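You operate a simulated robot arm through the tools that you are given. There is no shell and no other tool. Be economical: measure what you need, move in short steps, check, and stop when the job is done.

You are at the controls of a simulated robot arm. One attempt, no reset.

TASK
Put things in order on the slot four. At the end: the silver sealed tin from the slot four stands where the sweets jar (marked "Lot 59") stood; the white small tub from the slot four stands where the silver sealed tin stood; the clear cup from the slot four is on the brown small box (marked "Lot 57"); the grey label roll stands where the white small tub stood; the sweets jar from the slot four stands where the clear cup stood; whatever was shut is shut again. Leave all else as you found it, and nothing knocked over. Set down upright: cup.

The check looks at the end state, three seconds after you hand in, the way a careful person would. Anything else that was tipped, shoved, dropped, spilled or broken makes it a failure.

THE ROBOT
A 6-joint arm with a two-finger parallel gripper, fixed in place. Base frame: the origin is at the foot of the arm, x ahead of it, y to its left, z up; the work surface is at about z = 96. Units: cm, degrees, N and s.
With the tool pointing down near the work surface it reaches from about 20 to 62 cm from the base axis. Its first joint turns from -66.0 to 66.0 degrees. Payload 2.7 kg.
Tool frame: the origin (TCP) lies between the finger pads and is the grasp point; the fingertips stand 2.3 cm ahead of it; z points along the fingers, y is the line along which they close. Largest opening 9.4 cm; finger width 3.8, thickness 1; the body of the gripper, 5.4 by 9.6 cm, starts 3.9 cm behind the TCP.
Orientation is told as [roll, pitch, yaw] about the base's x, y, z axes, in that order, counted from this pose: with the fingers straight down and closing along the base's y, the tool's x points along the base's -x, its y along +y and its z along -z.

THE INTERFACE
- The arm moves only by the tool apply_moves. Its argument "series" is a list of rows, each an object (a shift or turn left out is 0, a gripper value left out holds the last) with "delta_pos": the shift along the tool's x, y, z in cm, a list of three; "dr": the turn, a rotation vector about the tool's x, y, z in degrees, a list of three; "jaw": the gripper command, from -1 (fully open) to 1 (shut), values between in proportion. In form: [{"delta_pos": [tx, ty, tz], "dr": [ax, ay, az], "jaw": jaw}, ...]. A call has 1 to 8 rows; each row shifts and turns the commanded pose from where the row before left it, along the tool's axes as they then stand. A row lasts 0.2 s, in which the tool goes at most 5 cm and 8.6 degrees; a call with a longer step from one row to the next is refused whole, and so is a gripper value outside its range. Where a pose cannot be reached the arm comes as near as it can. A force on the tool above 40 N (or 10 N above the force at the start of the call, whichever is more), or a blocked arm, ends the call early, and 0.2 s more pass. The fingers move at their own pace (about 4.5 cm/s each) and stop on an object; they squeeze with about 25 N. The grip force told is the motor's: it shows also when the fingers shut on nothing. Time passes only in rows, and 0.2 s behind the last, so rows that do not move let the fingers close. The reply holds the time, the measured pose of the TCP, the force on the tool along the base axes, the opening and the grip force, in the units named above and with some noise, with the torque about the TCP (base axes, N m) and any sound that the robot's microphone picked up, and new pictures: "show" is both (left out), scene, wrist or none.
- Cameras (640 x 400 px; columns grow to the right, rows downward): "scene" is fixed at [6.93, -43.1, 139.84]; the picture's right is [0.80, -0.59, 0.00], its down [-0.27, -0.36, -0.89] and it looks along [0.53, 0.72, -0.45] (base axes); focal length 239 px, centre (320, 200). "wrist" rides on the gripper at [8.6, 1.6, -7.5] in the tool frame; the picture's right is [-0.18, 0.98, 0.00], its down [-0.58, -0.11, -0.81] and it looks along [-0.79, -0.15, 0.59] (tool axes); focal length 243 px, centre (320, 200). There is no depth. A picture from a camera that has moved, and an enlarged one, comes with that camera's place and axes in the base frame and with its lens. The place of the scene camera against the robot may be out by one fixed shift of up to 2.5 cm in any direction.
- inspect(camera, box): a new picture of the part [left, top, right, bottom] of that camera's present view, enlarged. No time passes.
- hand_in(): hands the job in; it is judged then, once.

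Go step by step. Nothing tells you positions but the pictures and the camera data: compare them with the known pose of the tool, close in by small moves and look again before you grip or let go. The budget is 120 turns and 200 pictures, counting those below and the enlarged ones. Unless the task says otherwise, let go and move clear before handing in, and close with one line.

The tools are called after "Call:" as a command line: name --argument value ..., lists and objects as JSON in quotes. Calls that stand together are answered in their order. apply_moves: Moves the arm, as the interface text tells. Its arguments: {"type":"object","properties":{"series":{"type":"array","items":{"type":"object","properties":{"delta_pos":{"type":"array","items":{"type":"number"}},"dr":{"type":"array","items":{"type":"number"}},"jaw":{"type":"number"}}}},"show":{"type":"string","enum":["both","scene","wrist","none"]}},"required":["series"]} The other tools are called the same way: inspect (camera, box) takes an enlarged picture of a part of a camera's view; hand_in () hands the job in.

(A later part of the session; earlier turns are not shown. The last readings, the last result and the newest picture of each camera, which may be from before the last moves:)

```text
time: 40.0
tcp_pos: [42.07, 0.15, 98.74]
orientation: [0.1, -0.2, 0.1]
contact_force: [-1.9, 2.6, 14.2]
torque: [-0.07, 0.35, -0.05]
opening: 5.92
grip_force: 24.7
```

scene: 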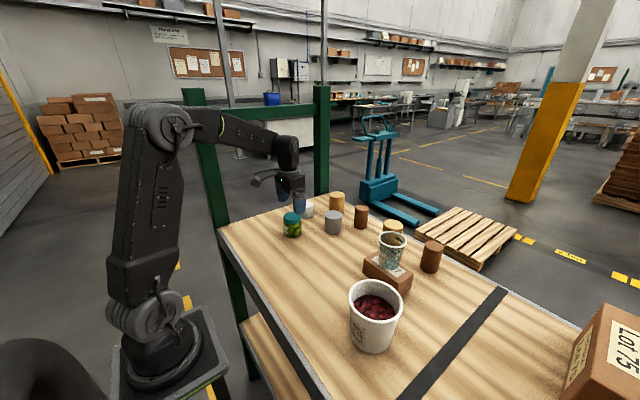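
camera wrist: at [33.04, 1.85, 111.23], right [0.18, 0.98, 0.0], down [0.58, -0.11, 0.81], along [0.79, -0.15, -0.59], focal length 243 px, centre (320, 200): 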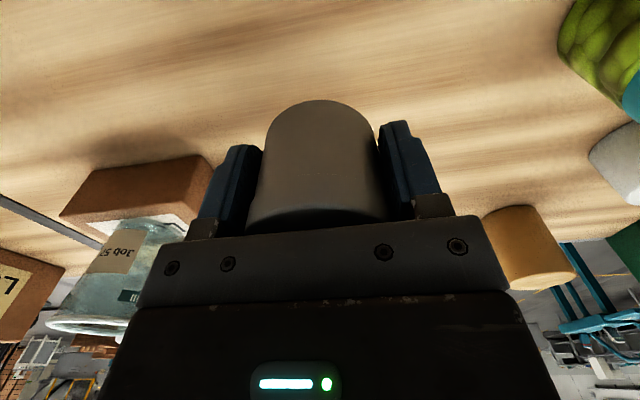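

On the table. I release, rise and go to the tub.

Call:
apply_moves --series '[{"delta_pos": [0, 0, -0.1], "jaw": 0.1}, {"jaw": -0.3}, {"jaw": -0.7}, {"jaw": -0.9}, {"delta_pos": [0, 0, -2]}, {"delta_pos": [0, 0, -4]}, {"delta_pos": [0, 0, -4]}, {}]' --show "both"

Call:
inspect --camera "scene" --box '[280, 180, 380, 270]'

```text
time: 41.8
tcp_pos: [41.73, 0.04, 108.77]
orientation: [0.0, -0.1, 0.2]
contact_force: [0.0, -0.6, 0.1]
torque: [-0.02, -0.01, -0.01]
opening: 8.91
grip_force: 0.1
camera wrist: at [33.2, 1.68, 116.29], right [0.18, 0.98, 0.0], down [0.58, -0.11, 0.81], along [0.79, -0.15, -0.59], focal length 243 px, centre (320, 200)
```

scene: 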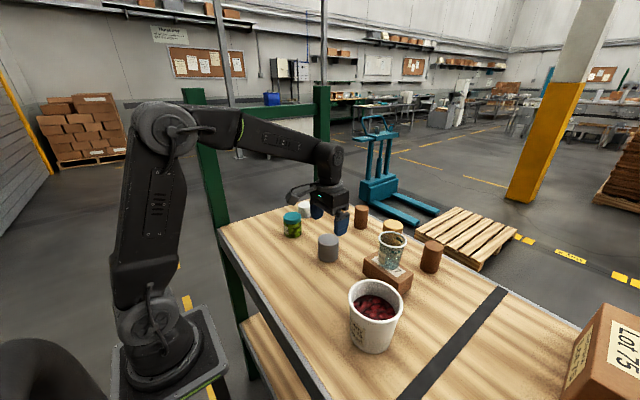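
wrist: 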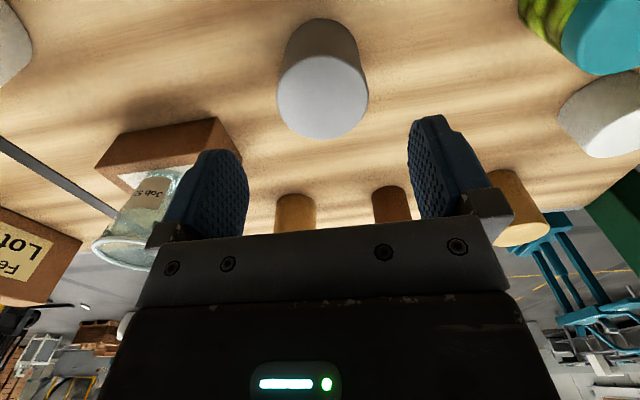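

```text
4.44 times, centred on (330, 225) of scene
camera zoom: at [6.93, -43.1, 139.84], right [0.8, -0.59, 0.0], down [-0.27, -0.36, -0.89], along [0.53, 0.72, -0.45], focal length 1061 px, centre (276, 89)
```

zoom: 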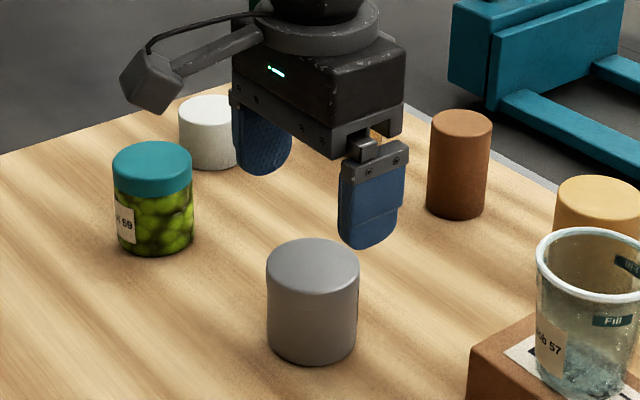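

Tin landed right where the jar stood. Now hover above the tub.

Call:
apply_moves --series '[{"delta_pos": [-1, 4, -2], "jaw": -1}, {"delta_pos": [-1.4, 4.6, 0]}, {"delta_pos": [-1.4, 4.6, 0]}, {"delta_pos": [-1.4, 4.6, 0]}, {"delta_pos": [-1.4, 4, 0]}, {"delta_pos": [-1.2, 2, 3]}, {}]' --show "wrist"

```text
time: 43.4
tcp_pos: [49.75, 23.95, 107.62]
orientation: [-0.1, -0.1, 0.1]
contact_force: [-0.2, -0.5, -0.2]
torque: [0.0, -0.02, 0.01]
opening: 9.38
grip_force: 0.0
camera wrist: at [41.18, 25.6, 115.06], right [0.18, 0.98, 0.0], down [0.58, -0.11, 0.81], along [0.79, -0.15, -0.59], focal length 243 px, centre (320, 200)
```

wrist: 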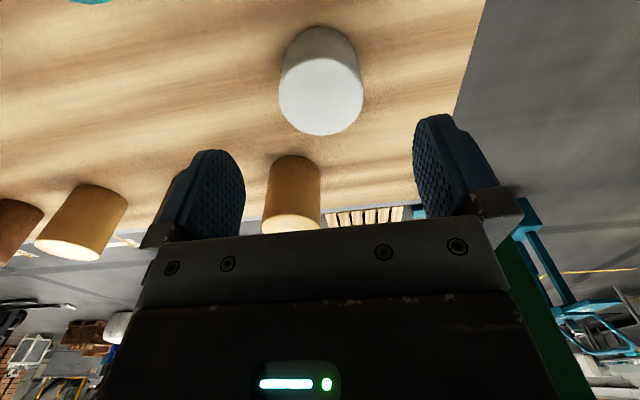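

Call:
apply_moves --series '[{"delta_pos": [0.1, 0.1, 3]}, {"delta_pos": [0, 0, 3]}, {"delta_pos": [0, 0, 3]}, {"jaw": -0.3}, {"jaw": 0.1}, {"jaw": 0.3}, {"jaw": 0.5}, {}]' --show "none"

Call:
apply_moves --series '[{"delta_pos": [0, 0, -0.5]}, {"delta_pos": [0, 0, -1.5]}, {"delta_pos": [0, 0, -3]}, {}]' --show "both"

```text
time: 45.2
tcp_pos: [49.62, 24.18, 98.67]
orientation: [0.1, 0.0, 0.2]
contact_force: [-0.2, 0.3, 0.4]
torque: [-0.03, -0.01, 0.02]
opening: 5.5
grip_force: 25.1
```

```text
time: 46.2
tcp_pos: [49.54, 24.08, 103.68]
orientation: [0.0, -0.1, 0.1]
contact_force: [0.1, 0.1, -0.9]
torque: [0.03, -0.04, -0.02]
opening: 5.52
grip_force: 25.3
camera wrist: at [40.92, 25.64, 111.19], right [0.18, 0.98, 0.0], down [0.58, -0.11, 0.81], along [0.79, -0.15, -0.59], focal length 243 px, centre (320, 200)
```

scene: 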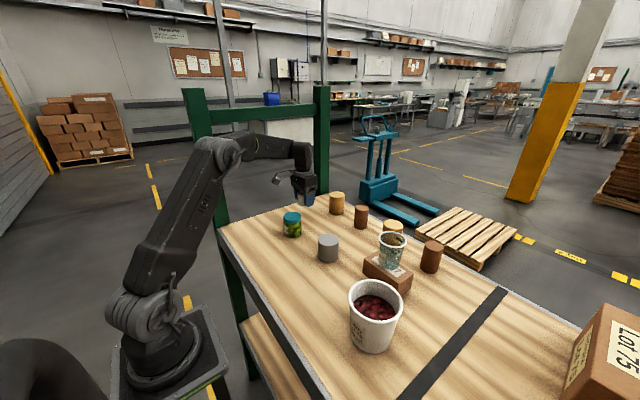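
wrist: 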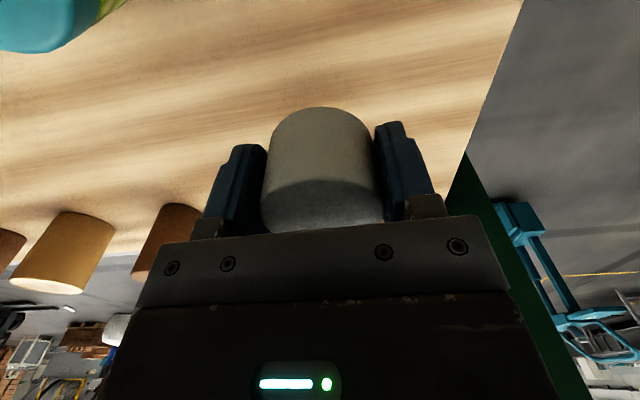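

Nothing was under the tub. I carry it to the tin's old place.

Call:
apply_moves --series '[{"delta_pos": [-0.4, -2.5, 0]}, {"delta_pos": [-0.7, -4, 0]}, {"delta_pos": [-0.7, -4.3, 0]}, {"delta_pos": [-0.5, -3.4, 0]}, {"delta_pos": [0, 0, 2.5]}, {"delta_pos": [0, 0, 1.8]}, {"delta_pos": [0, 0, 0.5]}, {}]' --show "wrist"

```text
time: 48.0
tcp_pos: [51.88, 9.89, 98.74]
orientation: [0.0, 0.1, 0.0]
contact_force: [-0.1, 0.0, -0.6]
torque: [-0.01, 0.01, 0.01]
opening: 5.53
grip_force: 25.0
camera wrist: at [43.26, 11.45, 106.35], right [0.18, 0.98, 0.0], down [0.58, -0.11, 0.81], along [0.79, -0.15, -0.59], focal length 243 px, centre (320, 200)
```

wrist: 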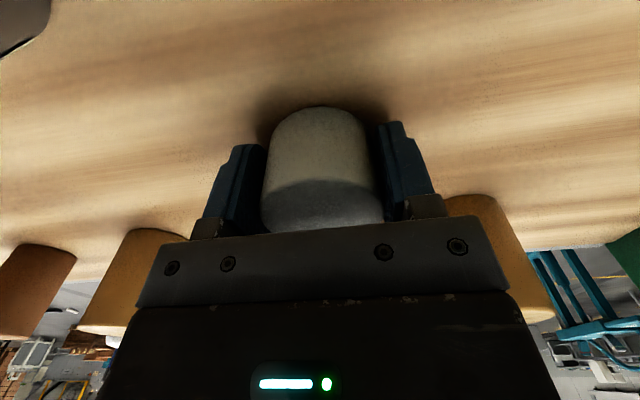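

Call:
apply_moves --series '[{"delta_pos": [0, 0, 0.15]}, {"delta_pos": [0, 0, 0.15]}, {}]' --show "none"

```text
time: 48.8
tcp_pos: [51.94, 9.81, 98.62]
orientation: [0.0, -0.1, 0.1]
contact_force: [-1.3, -0.7, 4.0]
torque: [-0.05, 0.05, 0.05]
opening: 5.51
grip_force: 25.2
```

Touching. I release and rise, then go to the tin to try its lid.

Call:
apply_moves --series '[{"jaw": 0.1}, {"jaw": -0.3}, {"jaw": -0.7}, {"jaw": -0.9}, {"delta_pos": [0, 0, -2]}, {"delta_pos": [0, 0, -4]}, {"delta_pos": [0, 0, -4]}, {}]' --show "both"

Call:
inspect --camera "scene" --box '[280, 180, 380, 270]'

```text
time: 50.6
tcp_pos: [51.98, 10.01, 108.68]
orientation: [-0.1, 0.0, 0.1]
contact_force: [0.0, 0.1, 0.3]
torque: [-0.01, 0.01, 0.02]
opening: 8.92
grip_force: 0.0
camera wrist: at [43.35, 11.67, 116.18], right [0.18, 0.98, 0.0], down [0.58, -0.11, 0.81], along [0.79, -0.15, -0.59], focal length 243 px, centre (320, 200)
```

scene: 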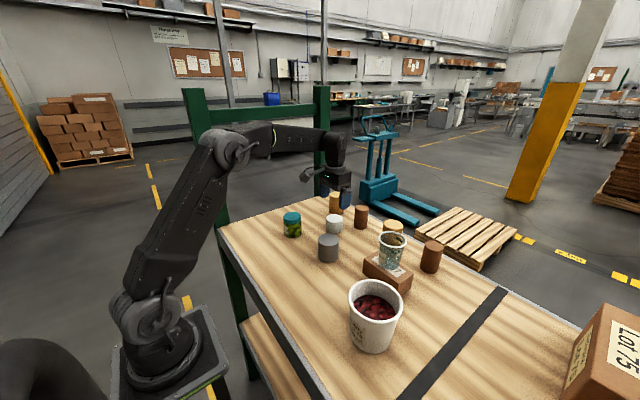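
wrist: 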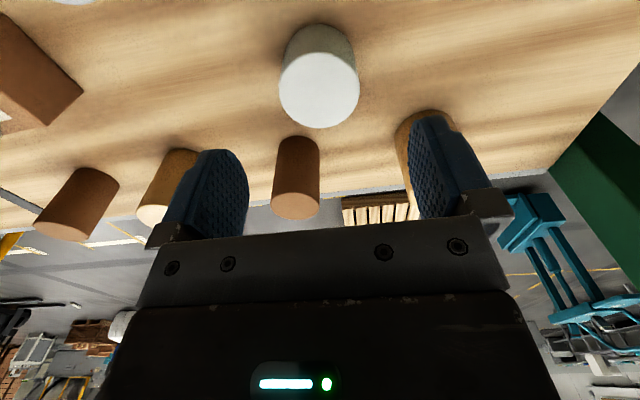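

```text
4.44 times, centred on (330, 225) of scene
camera zoom: at [6.93, -43.1, 139.84], right [0.8, -0.59, 0.0], down [-0.27, -0.36, -0.89], along [0.53, 0.72, -0.45], focal length 1061 px, centre (276, 89)
```

zoom: 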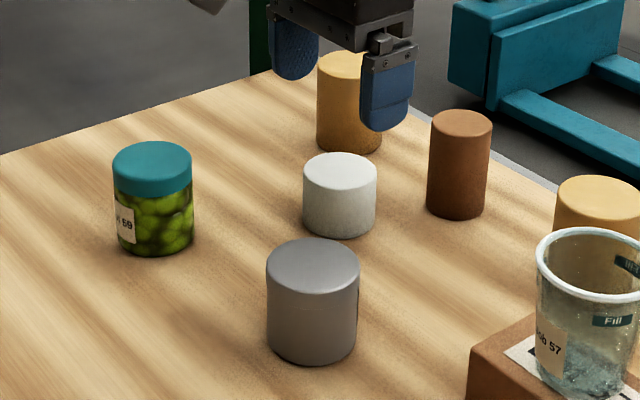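

All but the roll are in place; the roll must be inside the lidded tin. I hover over the tin to grip only the lid.

Call:
apply_moves --series '[{"delta_pos": [2.5, -2, -1], "jaw": -1}, {"delta_pos": [2.9, -2.7, 0]}, {"delta_pos": [2.9, -2.7, 0]}, {"delta_pos": [1.9, -2.4, 1]}, {"delta_pos": [0, 0, 4]}, {}]' --show "wrist"

Call:
inspect --camera "wrist" --box '[240, 40, 400, 200]'

```text
time: 52.0
tcp_pos: [41.6, 0.05, 104.51]
orientation: [0.0, -0.1, 0.2]
contact_force: [-0.1, -0.7, -0.5]
torque: [0.0, 0.0, 0.0]
opening: 9.42
grip_force: 0.0
camera wrist: at [32.93, 1.79, 112.02], right [0.18, 0.98, 0.0], down [0.58, -0.11, 0.81], along [0.79, -0.15, -0.59], focal length 243 px, centre (320, 200)
```

wrist: 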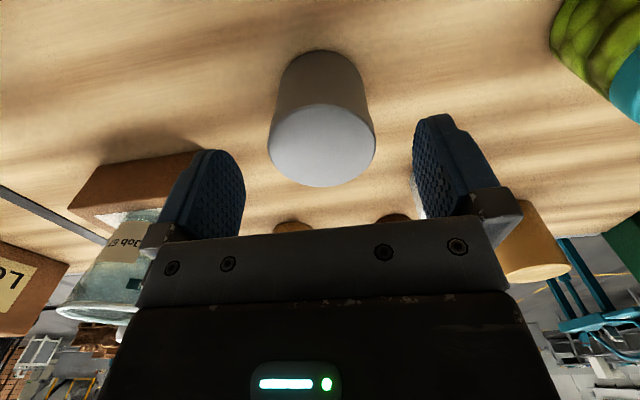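

```text
2.50 times, centred on (320, 120) of wrist
camera zoom: at [32.93, 1.79, 112.02], right [0.18, 0.98, 0.0], down [0.58, -0.11, 0.81], along [0.79, -0.15, -0.59], focal length 606 px, centre (320, 400)
```

zoom: 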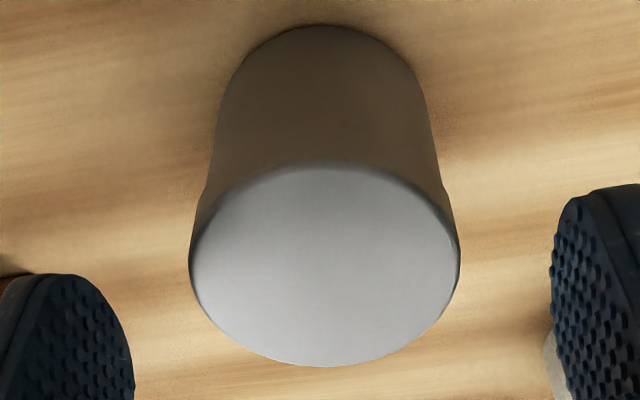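

I grip the lid and try a gentle counter-clockwise twist with slight down pressure.

Call:
apply_moves --series '[{"delta_pos": [-0.1, 0.1, 3]}, {"jaw": -0.3}, {"jaw": 0.1}, {"jaw": 0.3}, {"jaw": 0.5}, {}]' --show "none"

Call:
apply_moves --series '[{"delta_pos": [0, 0, 0.1]}, {"dr": [0, 0, -5]}, {"dr": [0, 0, -5]}, {"dr": [0, 0, -5]}]' --show "wrist"

```text
time: 53.4
tcp_pos: [41.62, 0.22, 101.48]
orientation: [0.0, -0.1, 0.1]
contact_force: [0.4, 0.1, 0.4]
torque: [-0.01, 0.02, -0.02]
opening: 5.91
grip_force: 25.2
```

```text
time: 54.4
tcp_pos: [41.89, 0.16, 101.55]
orientation: [-0.1, -0.2, 15.3]
contact_force: [1.1, 0.4, 12.3]
torque: [0.08, -0.08, -0.12]
opening: 5.92
grip_force: 25.3
camera wrist: at [33.09, -0.46, 109.02], right [-0.08, 1.0, 0.0], down [0.59, 0.05, 0.81], along [0.81, 0.07, -0.59], focal length 243 px, centre (320, 200)
```

wrist: 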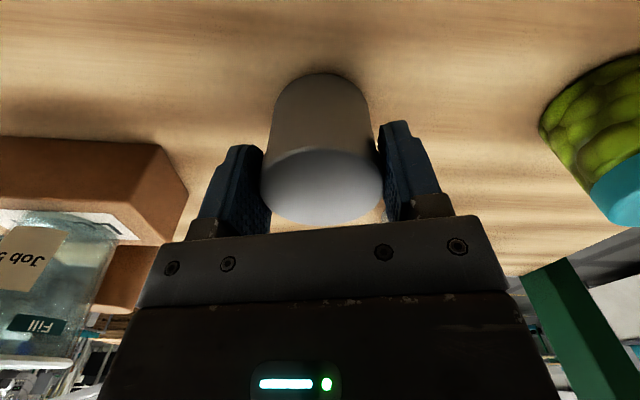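

Call:
apply_moves --series '[{"delta_pos": [0, 0, -0.4]}, {"delta_pos": [0, 0, -0.5]}, {"delta_pos": [0, 0, -0.6]}, {}]' --show "wrist"

Call:
inspect --camera "scene" --box '[280, 200, 380, 270]'

```text
time: 55.4
tcp_pos: [41.7, 0.21, 102.98]
orientation: [0.1, -0.1, 15.1]
contact_force: [0.5, -0.2, -2.1]
torque: [-0.01, -0.01, 0.0]
opening: 5.93
grip_force: 25.0
camera wrist: at [33.09, -0.41, 110.49], right [-0.08, 1.0, 0.0], down [0.59, 0.05, 0.81], along [0.8, 0.06, -0.59], focal length 243 px, centre (320, 200)
```

wrist: 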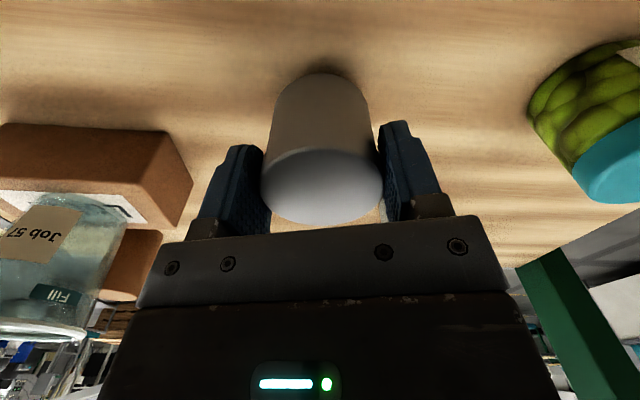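

```text
5.71 times, centred on (330, 235) of scene
camera zoom: at [6.93, -43.1, 139.84], right [0.8, -0.59, 0.0], down [-0.27, -0.36, -0.89], along [0.53, 0.72, -0.45], focal length 1364 px, centre (263, 0)
```

zoom: 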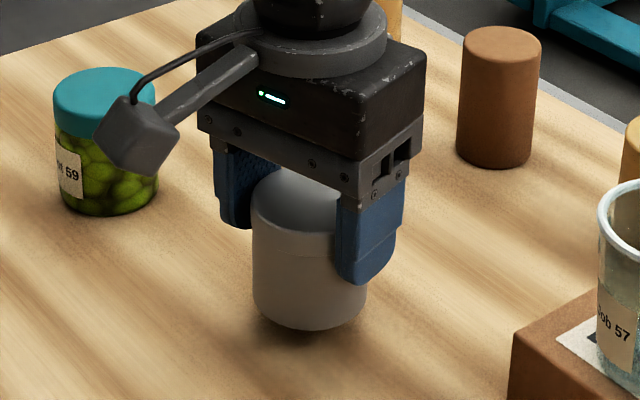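

The whole tin still follows. A short shake may tell by sound whether something is inside.

Call:
apply_moves --series '[{"delta_pos": [0, 1.5, 0]}, {"delta_pos": [0, -1.5, 0]}, {"delta_pos": [0, 1.5, 0]}, {"delta_pos": [0, -1.5, 0]}, {}]' --show "none"

```text
time: 56.6
tcp_pos: [41.77, 0.12, 103.07]
orientation: [0.0, -0.1, 15.1]
contact_force: [-0.1, -0.3, -1.9]
torque: [0.02, 0.0, -0.03]
opening: 5.93
grip_force: 25.3
```

No rattle. I set the tin back down on its spot and will look into the cup from above.

Call:
apply_moves --series '[{"dr": [0, 0, 5]}, {"dr": [0, 0, 5]}, {"dr": [0, 0, 5]}, {"delta_pos": [0, 0, 0.8]}, {"delta_pos": [0, 0, 0.4]}, {"delta_pos": [0, 0, 0.2]}, {}]' --show "none"

Call:
apply_moves --series '[{"delta_pos": [0, 0, 0.1]}, {}]' --show "none"

```text
time: 58.2
tcp_pos: [41.85, 0.11, 101.57]
orientation: [0.1, -0.1, 0.1]
contact_force: [0.3, -0.5, 0.4]
torque: [-0.05, -0.04, -0.04]
opening: 5.93
grip_force: 25.0
```

```text
time: 58.8
tcp_pos: [41.8, 0.2, 101.53]
orientation: [0.0, -0.1, 0.1]
contact_force: [-2.0, 0.8, 6.5]
torque: [-0.05, -0.01, -0.01]
opening: 5.92
grip_force: 25.1
```

Call:
apply_moves --series '[{"delta_pos": [0, 0, -0.1], "jaw": 0.1}, {"jaw": -0.4}, {"jaw": -1}, {"delta_pos": [0, 0, -4]}, {"delta_pos": [0, 0, -5]}, {"delta_pos": [0, 0, -5]}, {"delta_pos": [-1, -4, -2]}, {"delta_pos": [-1, -4, -2]}]' --show "none"

Call:
apply_moves --series '[{"delta_pos": [-1, -4, -2]}, {"delta_pos": [-1.5, -3, -3]}, {"delta_pos": [-1.5, -2, -3]}, {"delta_pos": [0, 0, -4]}, {}]' --show "both"

```text
time: 60.6
tcp_pos: [43.89, -7.7, 119.76]
orientation: [0.0, -0.1, 0.2]
contact_force: [-0.3, 0.0, -0.8]
torque: [-0.02, 0.04, 0.0]
opening: 9.43
grip_force: 0.1
```

```text
time: 61.8
tcp_pos: [45.62, -16.1, 128.8]
orientation: [0.0, -0.1, 0.1]
contact_force: [0.0, 0.7, 0.6]
torque: [-0.01, 0.0, 0.0]
opening: 9.41
grip_force: 0.1
out of reach, approached as far as the arm can: row 3, 4
camera wrist: at [36.97, -14.52, 136.38], right [0.18, 0.98, 0.0], down [0.58, -0.11, 0.81], along [0.79, -0.15, -0.59], focal length 243 px, centre (320, 200)
```

scene: 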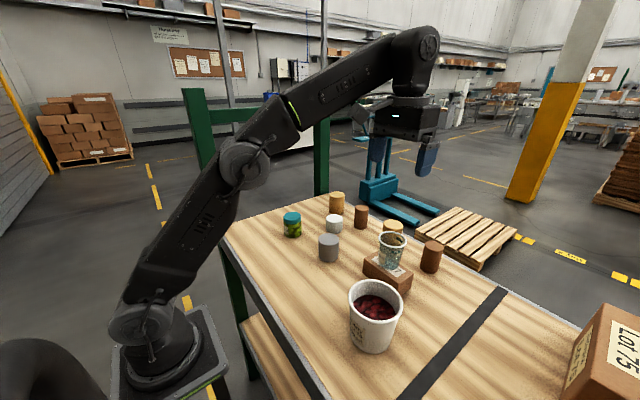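
wrist: 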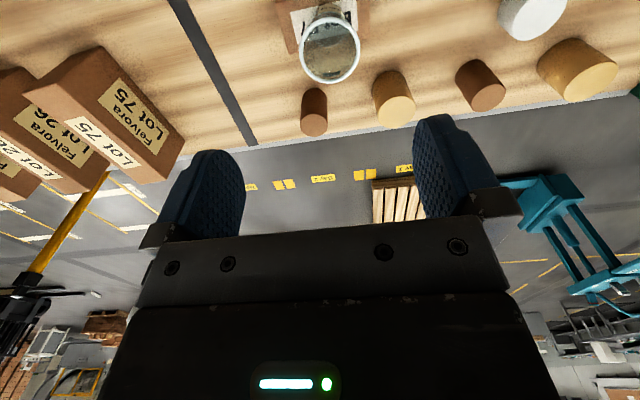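

Call:
inspect --camera "wrist" --box '[270, 0, 390, 90]'

Call:
inspect --camera "scene" --box '[370, 225, 420, 275]'

Call:
inspect --camera "scene" --box '[335, 270, 415, 360]'

```text
4.44 times, centred on (330, 45) of wrist
camera zoom: at [36.97, -14.52, 136.38], right [0.18, 0.98, 0.0], down [0.58, -0.11, 0.81], along [0.79, -0.15, -0.59], focal length 1078 px, centre (276, 889)
```

zoom: 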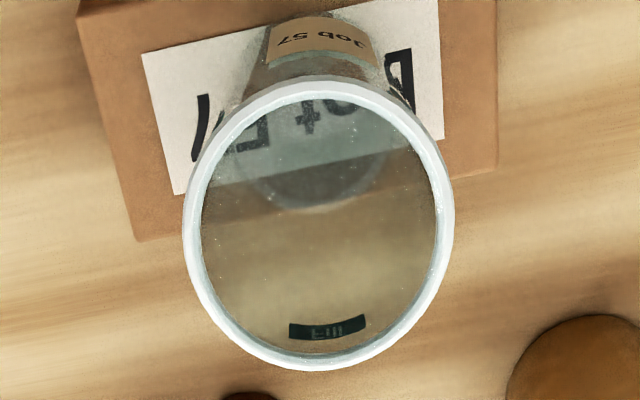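

```text
8.00 times, centred on (395, 250) of scene
camera zoom: at [6.93, -43.1, 139.84], right [0.8, -0.59, 0.0], down [-0.27, -0.36, -0.89], along [0.53, 0.72, -0.45], focal length 1910 px, centre (-280, -200)
```

zoom: 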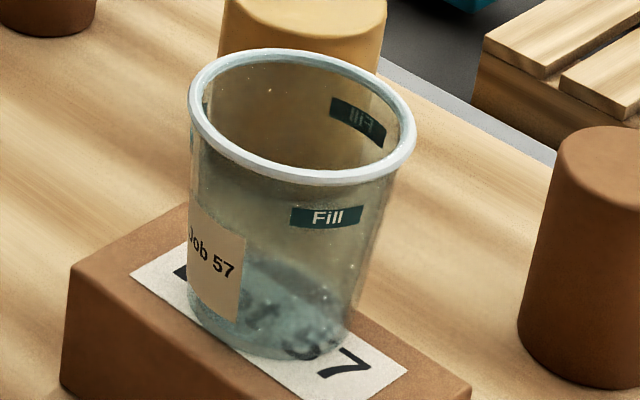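

```text
4.44 times, centred on (375, 315) of scene
camera zoom: at [6.93, -43.1, 139.84], right [0.8, -0.59, 0.0], down [-0.27, -0.36, -0.89], along [0.53, 0.72, -0.45], focal length 1061 px, centre (76, -311)
```

zoom: 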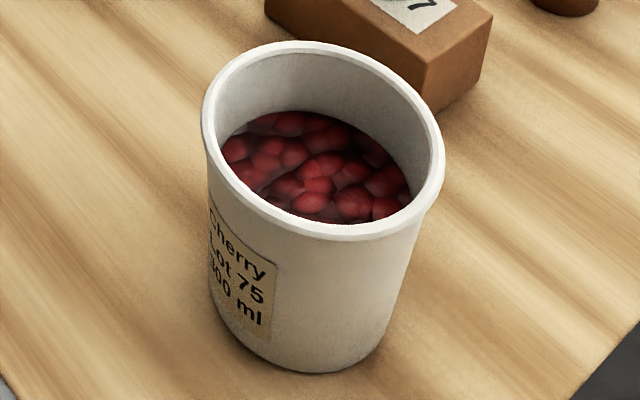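

The cup is empty and the bucket holds only cherries. I check the tub and tin closely for seams.

Call:
inspect --camera "scene" --box '[318, 205, 350, 238]'

Call:
inspect --camera "scene" --box '[310, 228, 346, 266]'

Call:
inspect --camera "scene" --box '[540, 290, 640, 400]'

Call:
inspect --camera "wrist" --box '[0, 0, 200, 220]'

```text
12.12 times, centred on (334, 222) of scene
camera zoom: at [6.93, -43.1, 139.84], right [0.8, -0.59, 0.0], down [-0.27, -0.36, -0.89], along [0.53, 0.72, -0.45], focal length 2894 px, centre (150, -61)
```

zoom: 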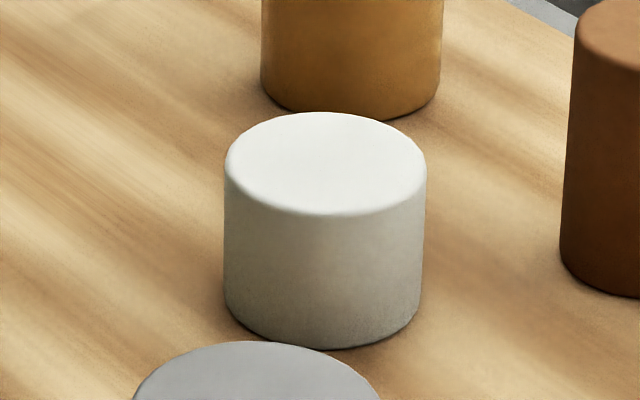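

```text
10.53 times, centred on (328, 247) of scene
camera zoom: at [6.93, -43.1, 139.84], right [0.8, -0.59, 0.0], down [-0.27, -0.36, -0.89], along [0.53, 0.72, -0.45], focal length 2514 px, centre (236, -295)
```

zoom: 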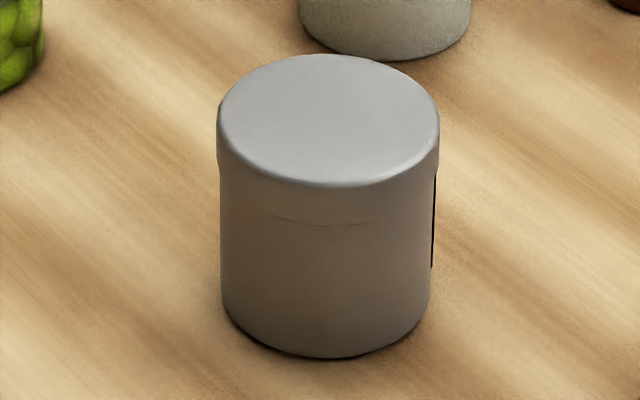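

```text
3.64 times, centred on (590, 345) of scene
camera zoom: at [6.93, -43.1, 139.84], right [0.8, -0.59, 0.0], down [-0.27, -0.36, -0.89], along [0.53, 0.72, -0.45], focal length 868 px, centre (-662, -327)
```

zoom: 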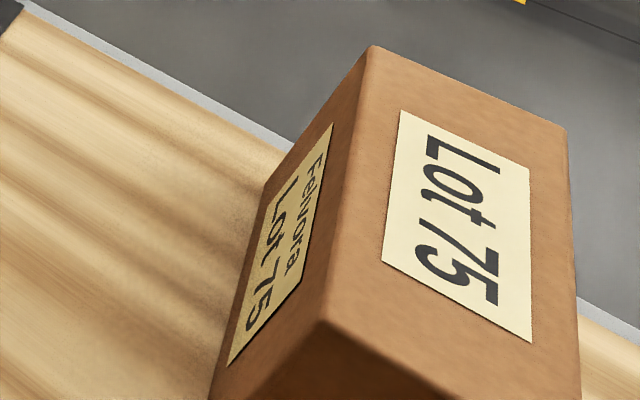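

```text
1.82 times, centred on (100, 110) of wrist
camera zoom: at [36.97, -14.52, 136.38], right [0.18, 0.98, 0.0], down [0.58, -0.11, 0.81], along [0.79, -0.15, -0.59], focal length 441 px, centre (720, 364)
```

zoom: 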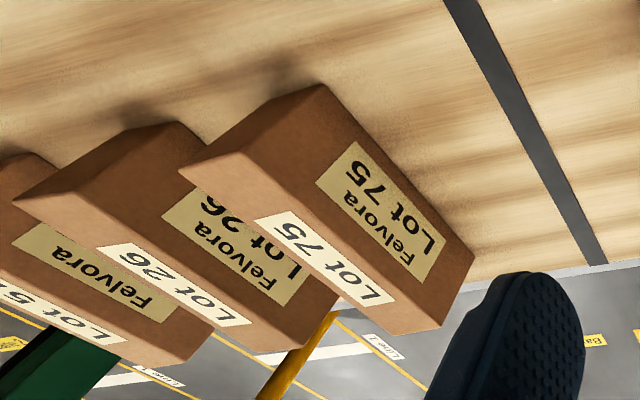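

The tin shows a dark vertical strip on its far right side – maybe a hinge or latch. I swing the wrist camera round to view that side.

Call:
apply_moves --series '[{"delta_pos": [2, 4, 0]}, {"delta_pos": [0, 4, 0], "dr": [0, 0, -8.5]}, {"dr": [0, 0, -8.5]}, {"dr": [0, 0, -8.5]}, {"dr": [0, 0, -8.5]}, {"dr": [0, 0, -8.5]}, {"dr": [0, 0, -8.5]}, {"dr": [0, 0, -8.5]}]' --show "none"

Call:
apply_moves --series '[{"dr": [0, 0, -8.5]}, {"dr": [0, 0, -8.5]}, {"dr": [0, 0, -8.5]}, {"dr": [0, 0, -8.5]}, {"dr": [0, 0, -8.5]}, {"dr": [0, 0, -8.5]}, {}]' --show "wrist"

```text
time: 63.6
tcp_pos: [43.69, -7.94, 128.69]
orientation: [0.0, 0.0, 59.8]
contact_force: [1.2, 0.3, 0.2]
torque: [0.01, 0.03, 0.03]
opening: 9.39
grip_force: 0.0
```

```text
time: 65.2
tcp_pos: [43.55, -8.12, 128.74]
orientation: [-0.1, 0.0, 110.7]
contact_force: [1.1, -1.5, 0.2]
torque: [0.0, -0.01, -0.02]
opening: 9.41
grip_force: 0.1
camera wrist: at [45.2, -16.76, 136.34], right [-0.98, -0.18, 0.0], down [-0.1, 0.58, 0.81], along [-0.14, 0.79, -0.59], focal length 243 px, centre (320, 200)
```

wrist: 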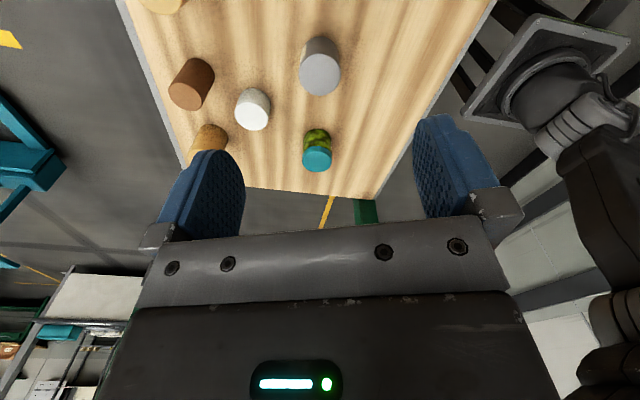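

Call:
apply_moves --series '[{"delta_pos": [0, 0, 4]}, {"delta_pos": [0, 0, 4]}, {"delta_pos": [0, 0, 4]}, {"delta_pos": [0, 0, 2.5]}, {}]' --show "wrist"

Call:
inspect --camera "wrist" --box '[220, 60, 420, 240]'

```text
time: 66.4
tcp_pos: [43.65, -8.03, 114.27]
orientation: [0.0, 0.0, 110.6]
contact_force: [0.9, -0.7, 0.2]
torque: [-0.01, -0.01, -0.01]
opening: 9.39
grip_force: 0.0
camera wrist: at [45.2, -16.61, 121.82], right [-0.98, -0.17, 0.0], down [-0.1, 0.58, 0.81], along [-0.14, 0.79, -0.59], focal length 243 px, centre (320, 200)
```

wrist: 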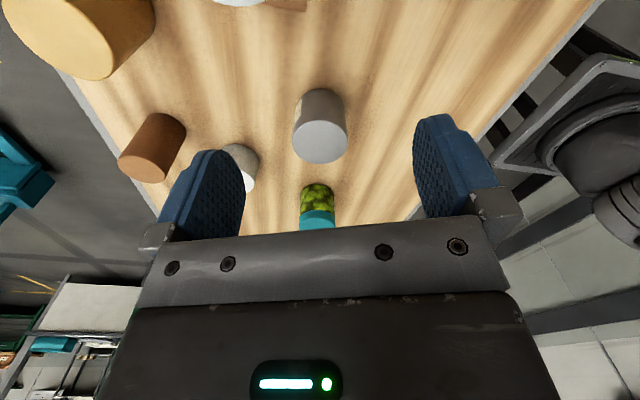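

```text
2.22 times, centred on (320, 150) of wrist
camera zoom: at [45.2, -16.61, 121.82], right [-0.98, -0.17, 0.0], down [-0.1, 0.58, 0.81], along [-0.14, 0.79, -0.59], focal length 539 px, centre (320, 311)
```

zoom: 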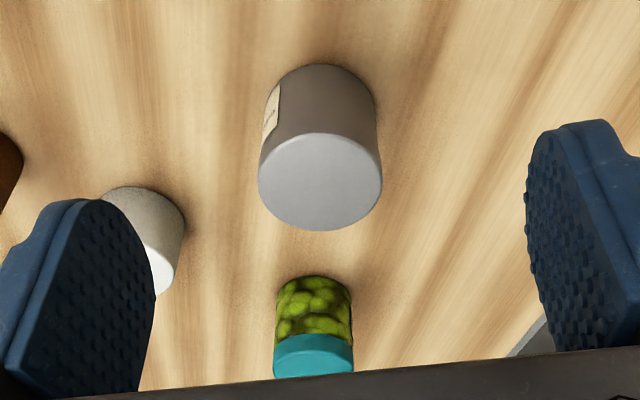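

It is a label on the tin's +x side. I try to read it.

Call:
inspect --camera "wrist" --box '[290, 80, 330, 130]'

Call:
apply_moves --series '[{"delta_pos": [0, 2, -2], "dr": [0, 0, -8.5]}, {"delta_pos": [0, 0, 0], "dr": [0, 0, -8.5]}, {"delta_pos": [0, 0, 0], "dr": [0, 0, -8.5]}, {"delta_pos": [0, 0, 0], "dr": [0, 0, -8.5]}, {"dr": [0, 0, -8.5]}]' --show "wrist"

```text
8.00 times, centred on (310, 105) of wrist
camera zoom: at [45.2, -16.61, 121.82], right [-0.98, -0.17, 0.0], down [-0.1, 0.58, 0.81], along [-0.14, 0.79, -0.59], focal length 1941 px, centre (400, 960)
```

zoom: 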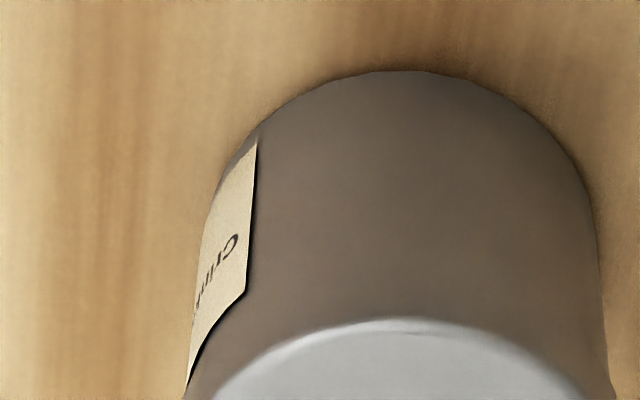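

```text
time: 67.6
tcp_pos: [41.78, -8.79, 116.37]
orientation: [-0.2, 0.0, 153.2]
contact_force: [0.7, -0.1, -0.4]
torque: [-0.02, -0.02, 0.02]
opening: 9.4
grip_force: 0.0
camera wrist: at [48.83, -14.07, 123.82], right [-0.61, -0.8, 0.0], down [-0.47, 0.36, 0.81], along [-0.64, 0.49, -0.59], focal length 243 px, centre (320, 200)
```

wrist: 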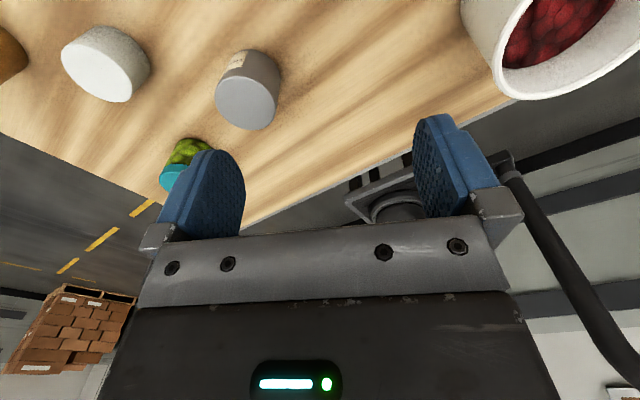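

Call:
inspect --camera "wrist" --box '[210, 40, 290, 100]'

Call:
inspect --camera "wrist" --box '[0, 0, 240, 200]'

```text
6.67 times, centred on (250, 70) of wrist
camera zoom: at [48.83, -14.07, 123.82], right [-0.61, -0.8, 0.0], down [-0.47, 0.36, 0.81], along [-0.64, 0.49, -0.59], focal length 1618 px, centre (787, 1067)
```

zoom: 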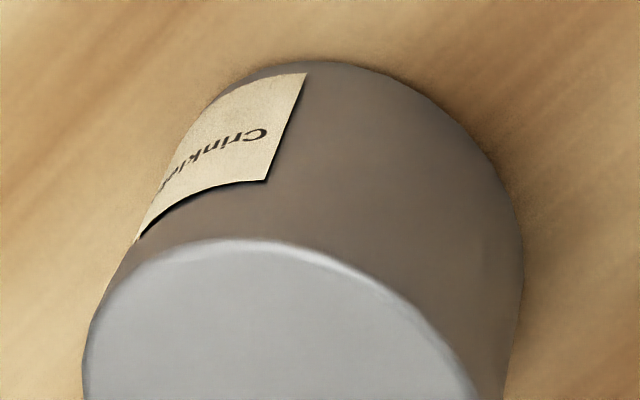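

```text
2.00 times, centred on (120, 100) of wrist
camera zoom: at [48.83, -14.07, 123.82], right [-0.61, -0.8, 0.0], down [-0.47, 0.36, 0.81], along [-0.64, 0.49, -0.59], focal length 485 px, centre (720, 400)
```

zoom: 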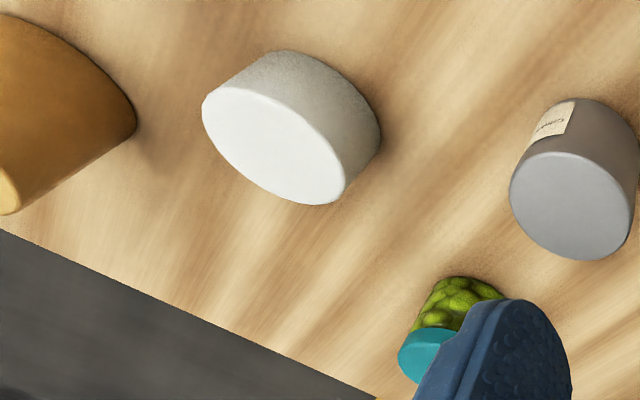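

The label just names a product ("Crinkle…"). The back row of cylinders may hide the roll on their far side; I view behind them from the side.

Call:
apply_moves --series '[{"dr": [0, 0, 8.5]}, {"dr": [0, 0, 8.5]}, {"dr": [0, 0, 8.5]}, {"dr": [0, 0, 8.5]}, {"dr": [0, 0, 8.6]}, {"delta_pos": [0, 0, -2], "dr": [0, 0, 8]}, {"dr": [0, 0, 8]}, {}]' --show "none"

```text
time: 69.4
tcp_pos: [41.73, -8.76, 118.32]
orientation: [-0.1, 0.0, 94.5]
contact_force: [0.9, 0.5, 0.3]
torque: [-0.01, 0.0, 0.02]
opening: 9.41
grip_force: 0.1
```

Call:
apply_moves --series '[{"delta_pos": [-3.2, -3.2, 0]}, {"delta_pos": [-3.2, -3.2, 0]}, {"delta_pos": [-3.2, -3.2, 0]}, {"delta_pos": [-2, -3.4, 0]}, {}]' --show "wrist"

```text
time: 70.6
tcp_pos: [53.77, 3.82, 118.36]
orientation: [0.0, -0.1, 94.5]
contact_force: [-0.9, 0.1, 0.9]
torque: [0.0, -0.03, -0.02]
opening: 9.41
grip_force: 0.0
camera wrist: at [52.94, -4.87, 125.87], right [-0.99, 0.11, 0.0], down [0.06, 0.59, 0.81], along [0.09, 0.8, -0.59], focal length 243 px, centre (320, 200)
```

wrist: 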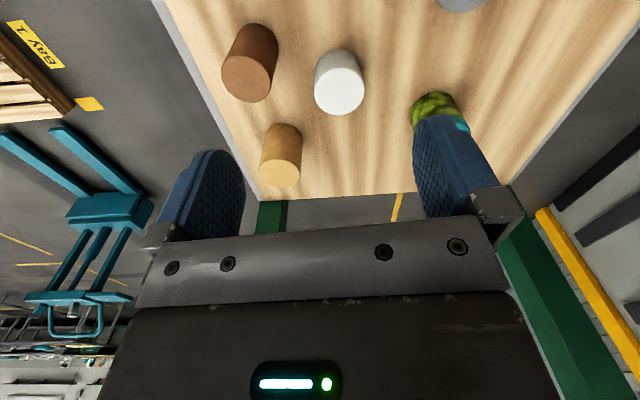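

Insight: the open white cherry tub (Lot 75) is the "white small tub", and the plain whitish-grey cylinder among the other plain rolls is likely the "grey label roll". I go to look at the cherry tub and compare the colours closely.

Call:
inspect --camera "wrist" --box '[210, 10, 390, 200]'

Call:
apply_moves --series '[{"dr": [0, 0, 8.5]}, {"dr": [0, 0, 8.5]}, {"dr": [0, 0, 8.5]}, {"dr": [0, 0, 8.5]}, {"dr": [0, 0, 8.5]}, {"dr": [0, 0, 8.5]}, {"dr": [0, 0, 8.5]}, {"dr": [0, 0, 8.5]}]' --show "none"

Call:
apply_moves --series '[{"dr": [0, 0, 8.5]}, {"dr": [0, 0, 8.5]}, {"dr": [0, 0, 8.5]}, {"delta_pos": [4, -3, 0], "dr": [0, 0, 1]}, {"delta_pos": [4, -3, 0]}, {"delta_pos": [4, -3, 0]}, {"delta_pos": [3, -4, 0]}, {"delta_pos": [3, -4, 0]}]' --show "none"

Call:
apply_moves --series '[{"delta_pos": [2.7, -4, 0]}, {"delta_pos": [0, -4, 0]}, {"delta_pos": [0, -2, 0]}, {}]' --show "both"

```text
2.11 times, centred on (300, 105) of wrist
camera zoom: at [52.94, -4.87, 125.87], right [-0.99, 0.11, 0.0], down [0.06, 0.59, 0.81], along [0.09, 0.8, -0.59], focal length 511 px, centre (362, 400)
```

zoom: 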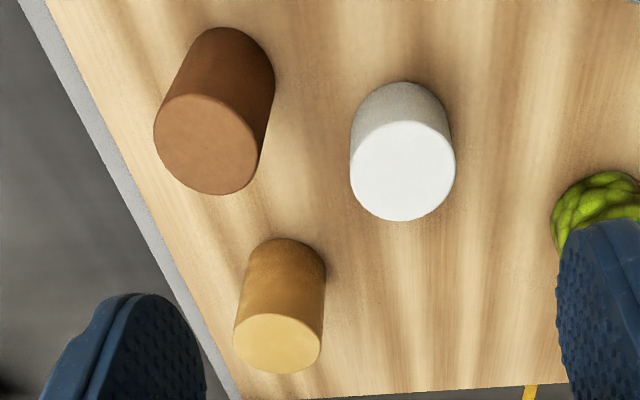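

```text
time: 72.4
tcp_pos: [53.84, 3.8, 118.38]
orientation: [0.1, -0.1, 26.5]
contact_force: [1.0, -0.2, -0.3]
torque: [-0.01, 0.0, 0.01]
opening: 9.41
grip_force: 0.1
```

```text
time: 74.2
tcp_pos: [35.83, -13.21, 118.3]
orientation: [0.2, -0.1, 0.0]
contact_force: [1.0, -0.3, -0.4]
torque: [0.04, 0.02, 0.0]
opening: 9.39
grip_force: 0.1
```

```text
time: 75.2
tcp_pos: [32.96, -23.16, 118.21]
orientation: [-0.1, 0.0, 0.0]
contact_force: [0.0, -0.4, 0.1]
torque: [0.0, 0.01, 0.0]
opening: 9.42
grip_force: 0.0
camera wrist: at [24.45, -21.52, 125.84], right [0.18, 0.98, 0.0], down [0.58, -0.11, 0.81], along [0.79, -0.15, -0.59], focal length 243 px, centre (320, 200)
```

scene: 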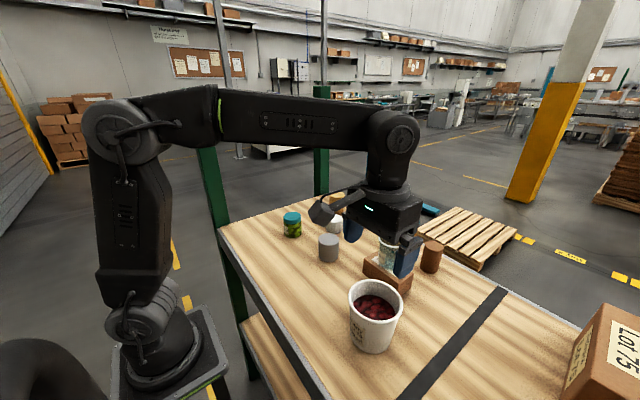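
wrist: 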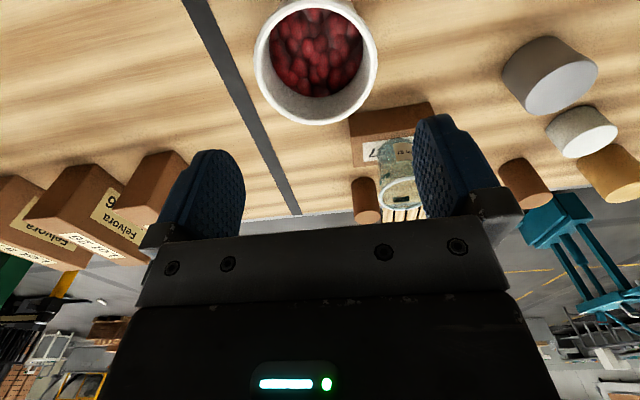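

I measure the tub: step back and lower for a full view.

Call:
apply_moves --series '[{"delta_pos": [3, 0, 0]}, {"delta_pos": [2, 0, 3]}, {}]' --show "wrist"

Call:
inspect --camera "wrist" --box '[220, 0, 420, 180]'

```text
time: 76.0
tcp_pos: [28.05, -23.15, 115.2]
orientation: [0.1, -0.1, 0.1]
contact_force: [-0.5, -0.5, 0.0]
torque: [-0.05, 0.02, 0.0]
opening: 9.41
grip_force: 0.1
camera wrist: at [19.5, -21.52, 122.76], right [0.18, 0.98, 0.0], down [0.58, -0.11, 0.81], along [0.79, -0.15, -0.59], focal length 243 px, centre (320, 200)
```

wrist: 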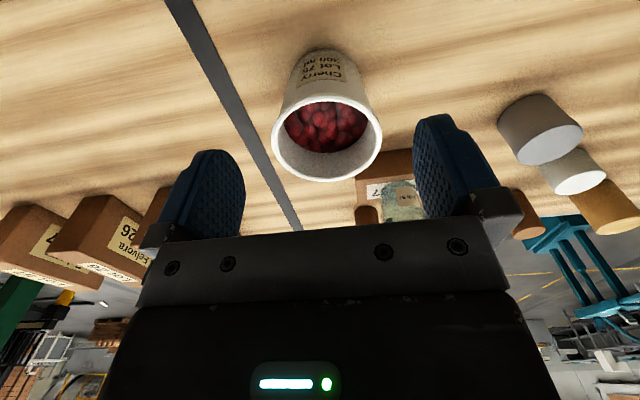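

```text
2.22 times, centred on (320, 90) of wrist
camera zoom: at [19.5, -21.52, 122.76], right [0.18, 0.98, 0.0], down [0.58, -0.11, 0.81], along [0.79, -0.15, -0.59], focal length 539 px, centre (320, 444)
```

zoom: 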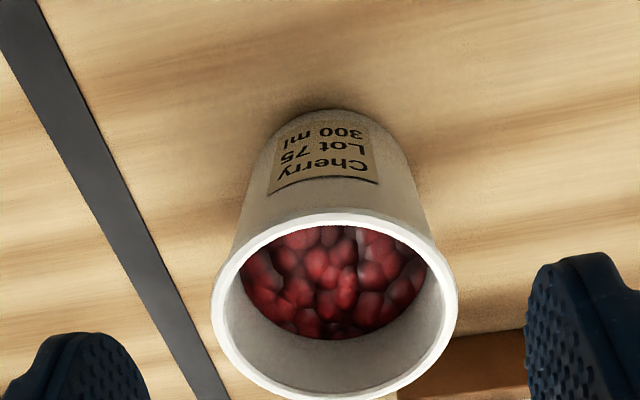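

The cherry tub is centred near (34.0,-23.7), rim at z≈106, rim ≈9.6 cm wide (too wide to straddle), so it will be pinched by its wall. First I free the tin's place by returning the grey-white roll to its own old spot.

Call:
apply_moves --series '[{"delta_pos": [-2.6, 3.6, -2]}, {"delta_pos": [-2.7, 3.7, 0]}, {"delta_pos": [-2.7, 3.7, 0]}, {"delta_pos": [-2.7, 3.7, 0]}, {"delta_pos": [-2.7, 3.7, 0]}, {"delta_pos": [-2.7, 3.7, 0]}, {"delta_pos": [-2.7, 3.7, 0]}, {"delta_pos": [-2.7, 3.7, 0]}]' --show "none"

Call:
apply_moves --series '[{"delta_pos": [-2.4, 3.6, 1]}, {"delta_pos": [0, 0, 4]}, {"delta_pos": [0, 0, 4]}, {}]' --show "wrist"

```text
time: 77.8
tcp_pos: [49.74, 6.4, 117.32]
orientation: [0.0, 0.0, 0.0]
contact_force: [0.7, 0.8, 0.3]
torque: [0.01, 0.0, 0.02]
opening: 9.4
grip_force: 0.1
```

```text
time: 78.8
tcp_pos: [52.03, 9.82, 108.35]
orientation: [0.1, -0.2, 0.0]
contact_force: [0.0, 0.8, 1.4]
torque: [0.0, 0.01, 0.04]
opening: 9.4
grip_force: 0.1
camera wrist: at [43.42, 11.45, 115.83], right [0.18, 0.98, 0.0], down [0.58, -0.11, 0.81], along [0.79, -0.15, -0.59], focal length 243 px, centre (320, 200)
```

wrist: 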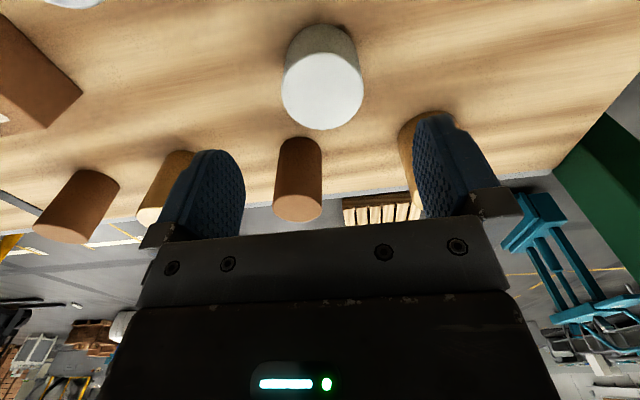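

Call:
apply_moves --series '[{"delta_pos": [0.1, 0.1, 3.3]}, {"delta_pos": [0, 0, 3.3]}, {"delta_pos": [0, 0, 3.1]}, {"jaw": -0.3}, {"jaw": 0.1}, {"jaw": 0.3}, {"jaw": 0.5}, {}]' --show "none"

Call:
apply_moves --series '[{"delta_pos": [0, 0, -1]}, {"delta_pos": [0, 0, -2]}, {"delta_pos": [0, 0, -2]}, {"delta_pos": [0.5, 3, 0]}, {"delta_pos": [0.7, 4, 0]}, {"delta_pos": [0.7, 4.2, 0]}, {"delta_pos": [0.4, 2.9, 0]}, {}]' --show "wrist"

```text
time: 80.6
tcp_pos: [51.94, 9.93, 98.54]
orientation: [0.0, -0.1, 0.0]
contact_force: [-0.9, 0.0, 0.0]
torque: [0.0, -0.02, -0.02]
opening: 5.51
grip_force: 24.8
```

```text
time: 82.4
tcp_pos: [49.68, 23.94, 103.63]
orientation: [0.0, -0.2, -0.1]
contact_force: [0.6, 0.2, -1.1]
torque: [-0.02, 0.02, -0.02]
opening: 5.51
grip_force: 25.5
camera wrist: at [40.97, 25.65, 111.11], right [0.18, 0.98, 0.0], down [0.58, -0.11, 0.81], along [0.79, -0.15, -0.59], focal length 243 px, centre (320, 200)
```

wrist: 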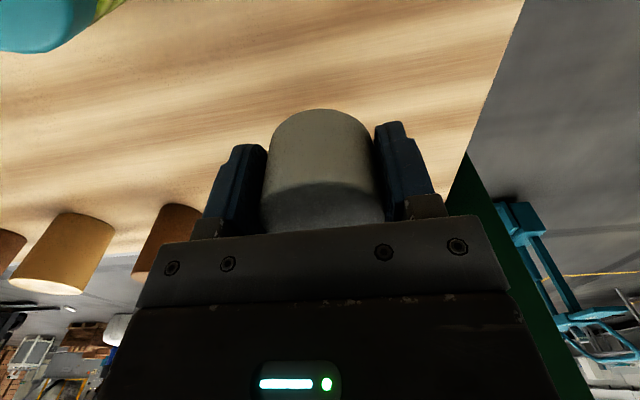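

Call:
apply_moves --series '[{"delta_pos": [0, 0, 2.5]}, {"delta_pos": [0, 0, 2]}, {"delta_pos": [0, 0, 0.5]}, {"delta_pos": [0, 0, 0.1]}, {}]' --show "none"

```text
time: 83.6
tcp_pos: [49.72, 23.96, 98.47]
orientation: [0.0, -0.3, 0.0]
contact_force: [0.8, -2.7, 6.4]
torque: [-0.1, 0.06, 0.04]
opening: 5.55
grip_force: 24.7
```

Set down. I release and travel to the near +y side of the cherry tub.

Call:
apply_moves --series '[{"jaw": 0.1}, {"jaw": -0.4}, {"jaw": -0.9}, {"delta_pos": [0, 0, -3]}, {"delta_pos": [0, 0, -5], "jaw": -1}, {"delta_pos": [1, -4, -2]}, {"delta_pos": [1.5, -4.5, -1]}, {"delta_pos": [1.5, -4.5, 0]}]' --show "none"

Call:
apply_moves --series '[{"delta_pos": [1.6, -4.5, -2]}, {"delta_pos": [1.6, -4.5, -2]}, {"delta_pos": [1.6, -4.5, 0]}, {"delta_pos": [1.7, -4.5, 0]}, {"delta_pos": [1.7, -4.5, 0]}, {"delta_pos": [1.7, -4.5, 0]}, {"delta_pos": [1.7, -3.2, 0]}, {}]' --show "both"

```text
time: 85.4
tcp_pos: [45.71, 11.05, 109.73]
orientation: [0.1, -0.2, 0.0]
contact_force: [-0.2, -1.4, 0.3]
torque: [-0.01, -0.02, -0.05]
opening: 9.4
grip_force: 0.0
```

```text
refused: row 1 steps farther than a row can; nothing moved
```

Call:
apply_moves --series '[{"delta_pos": [1.6, -3.5, -2]}, {"delta_pos": [1.6, -3.7, -2]}, {"delta_pos": [1.6, -4.5, 0]}, {"delta_pos": [1.7, -4.5, 0]}, {"delta_pos": [1.7, -4.5, 0]}, {"delta_pos": [1.7, -4.5, 0]}, {"delta_pos": [1.7, -4.5, 0]}, {}]' --show "both"

```text
time: 87.2
tcp_pos: [34.05, -18.53, 113.2]
orientation: [0.1, 0.0, 0.0]
contact_force: [0.0, 0.2, -0.2]
torque: [0.01, 0.0, 0.02]
opening: 9.4
grip_force: 0.1
camera wrist: at [25.44, -16.95, 120.75], right [0.18, 0.98, 0.0], down [0.58, -0.11, 0.81], along [0.79, -0.15, -0.59], focal length 243 px, centre (320, 200)
```

scene: 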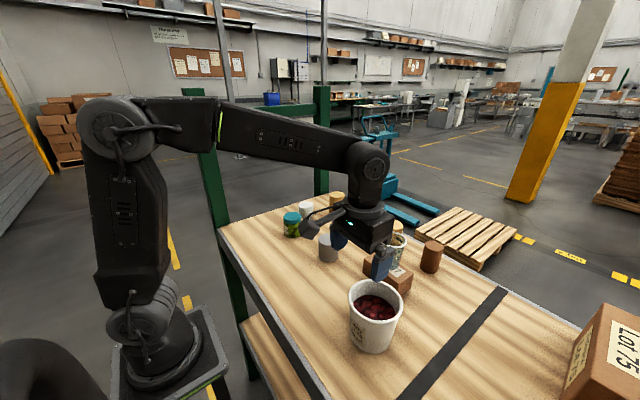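
wrist: 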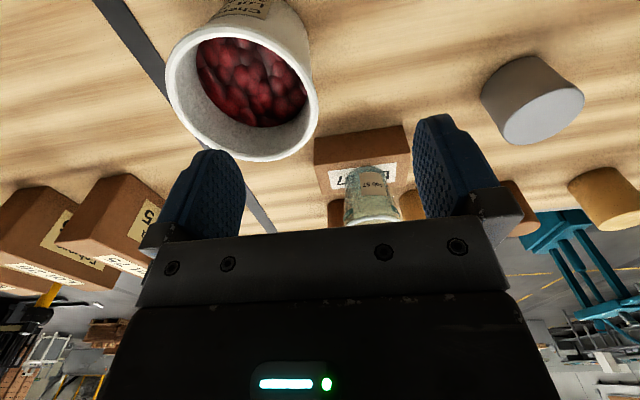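

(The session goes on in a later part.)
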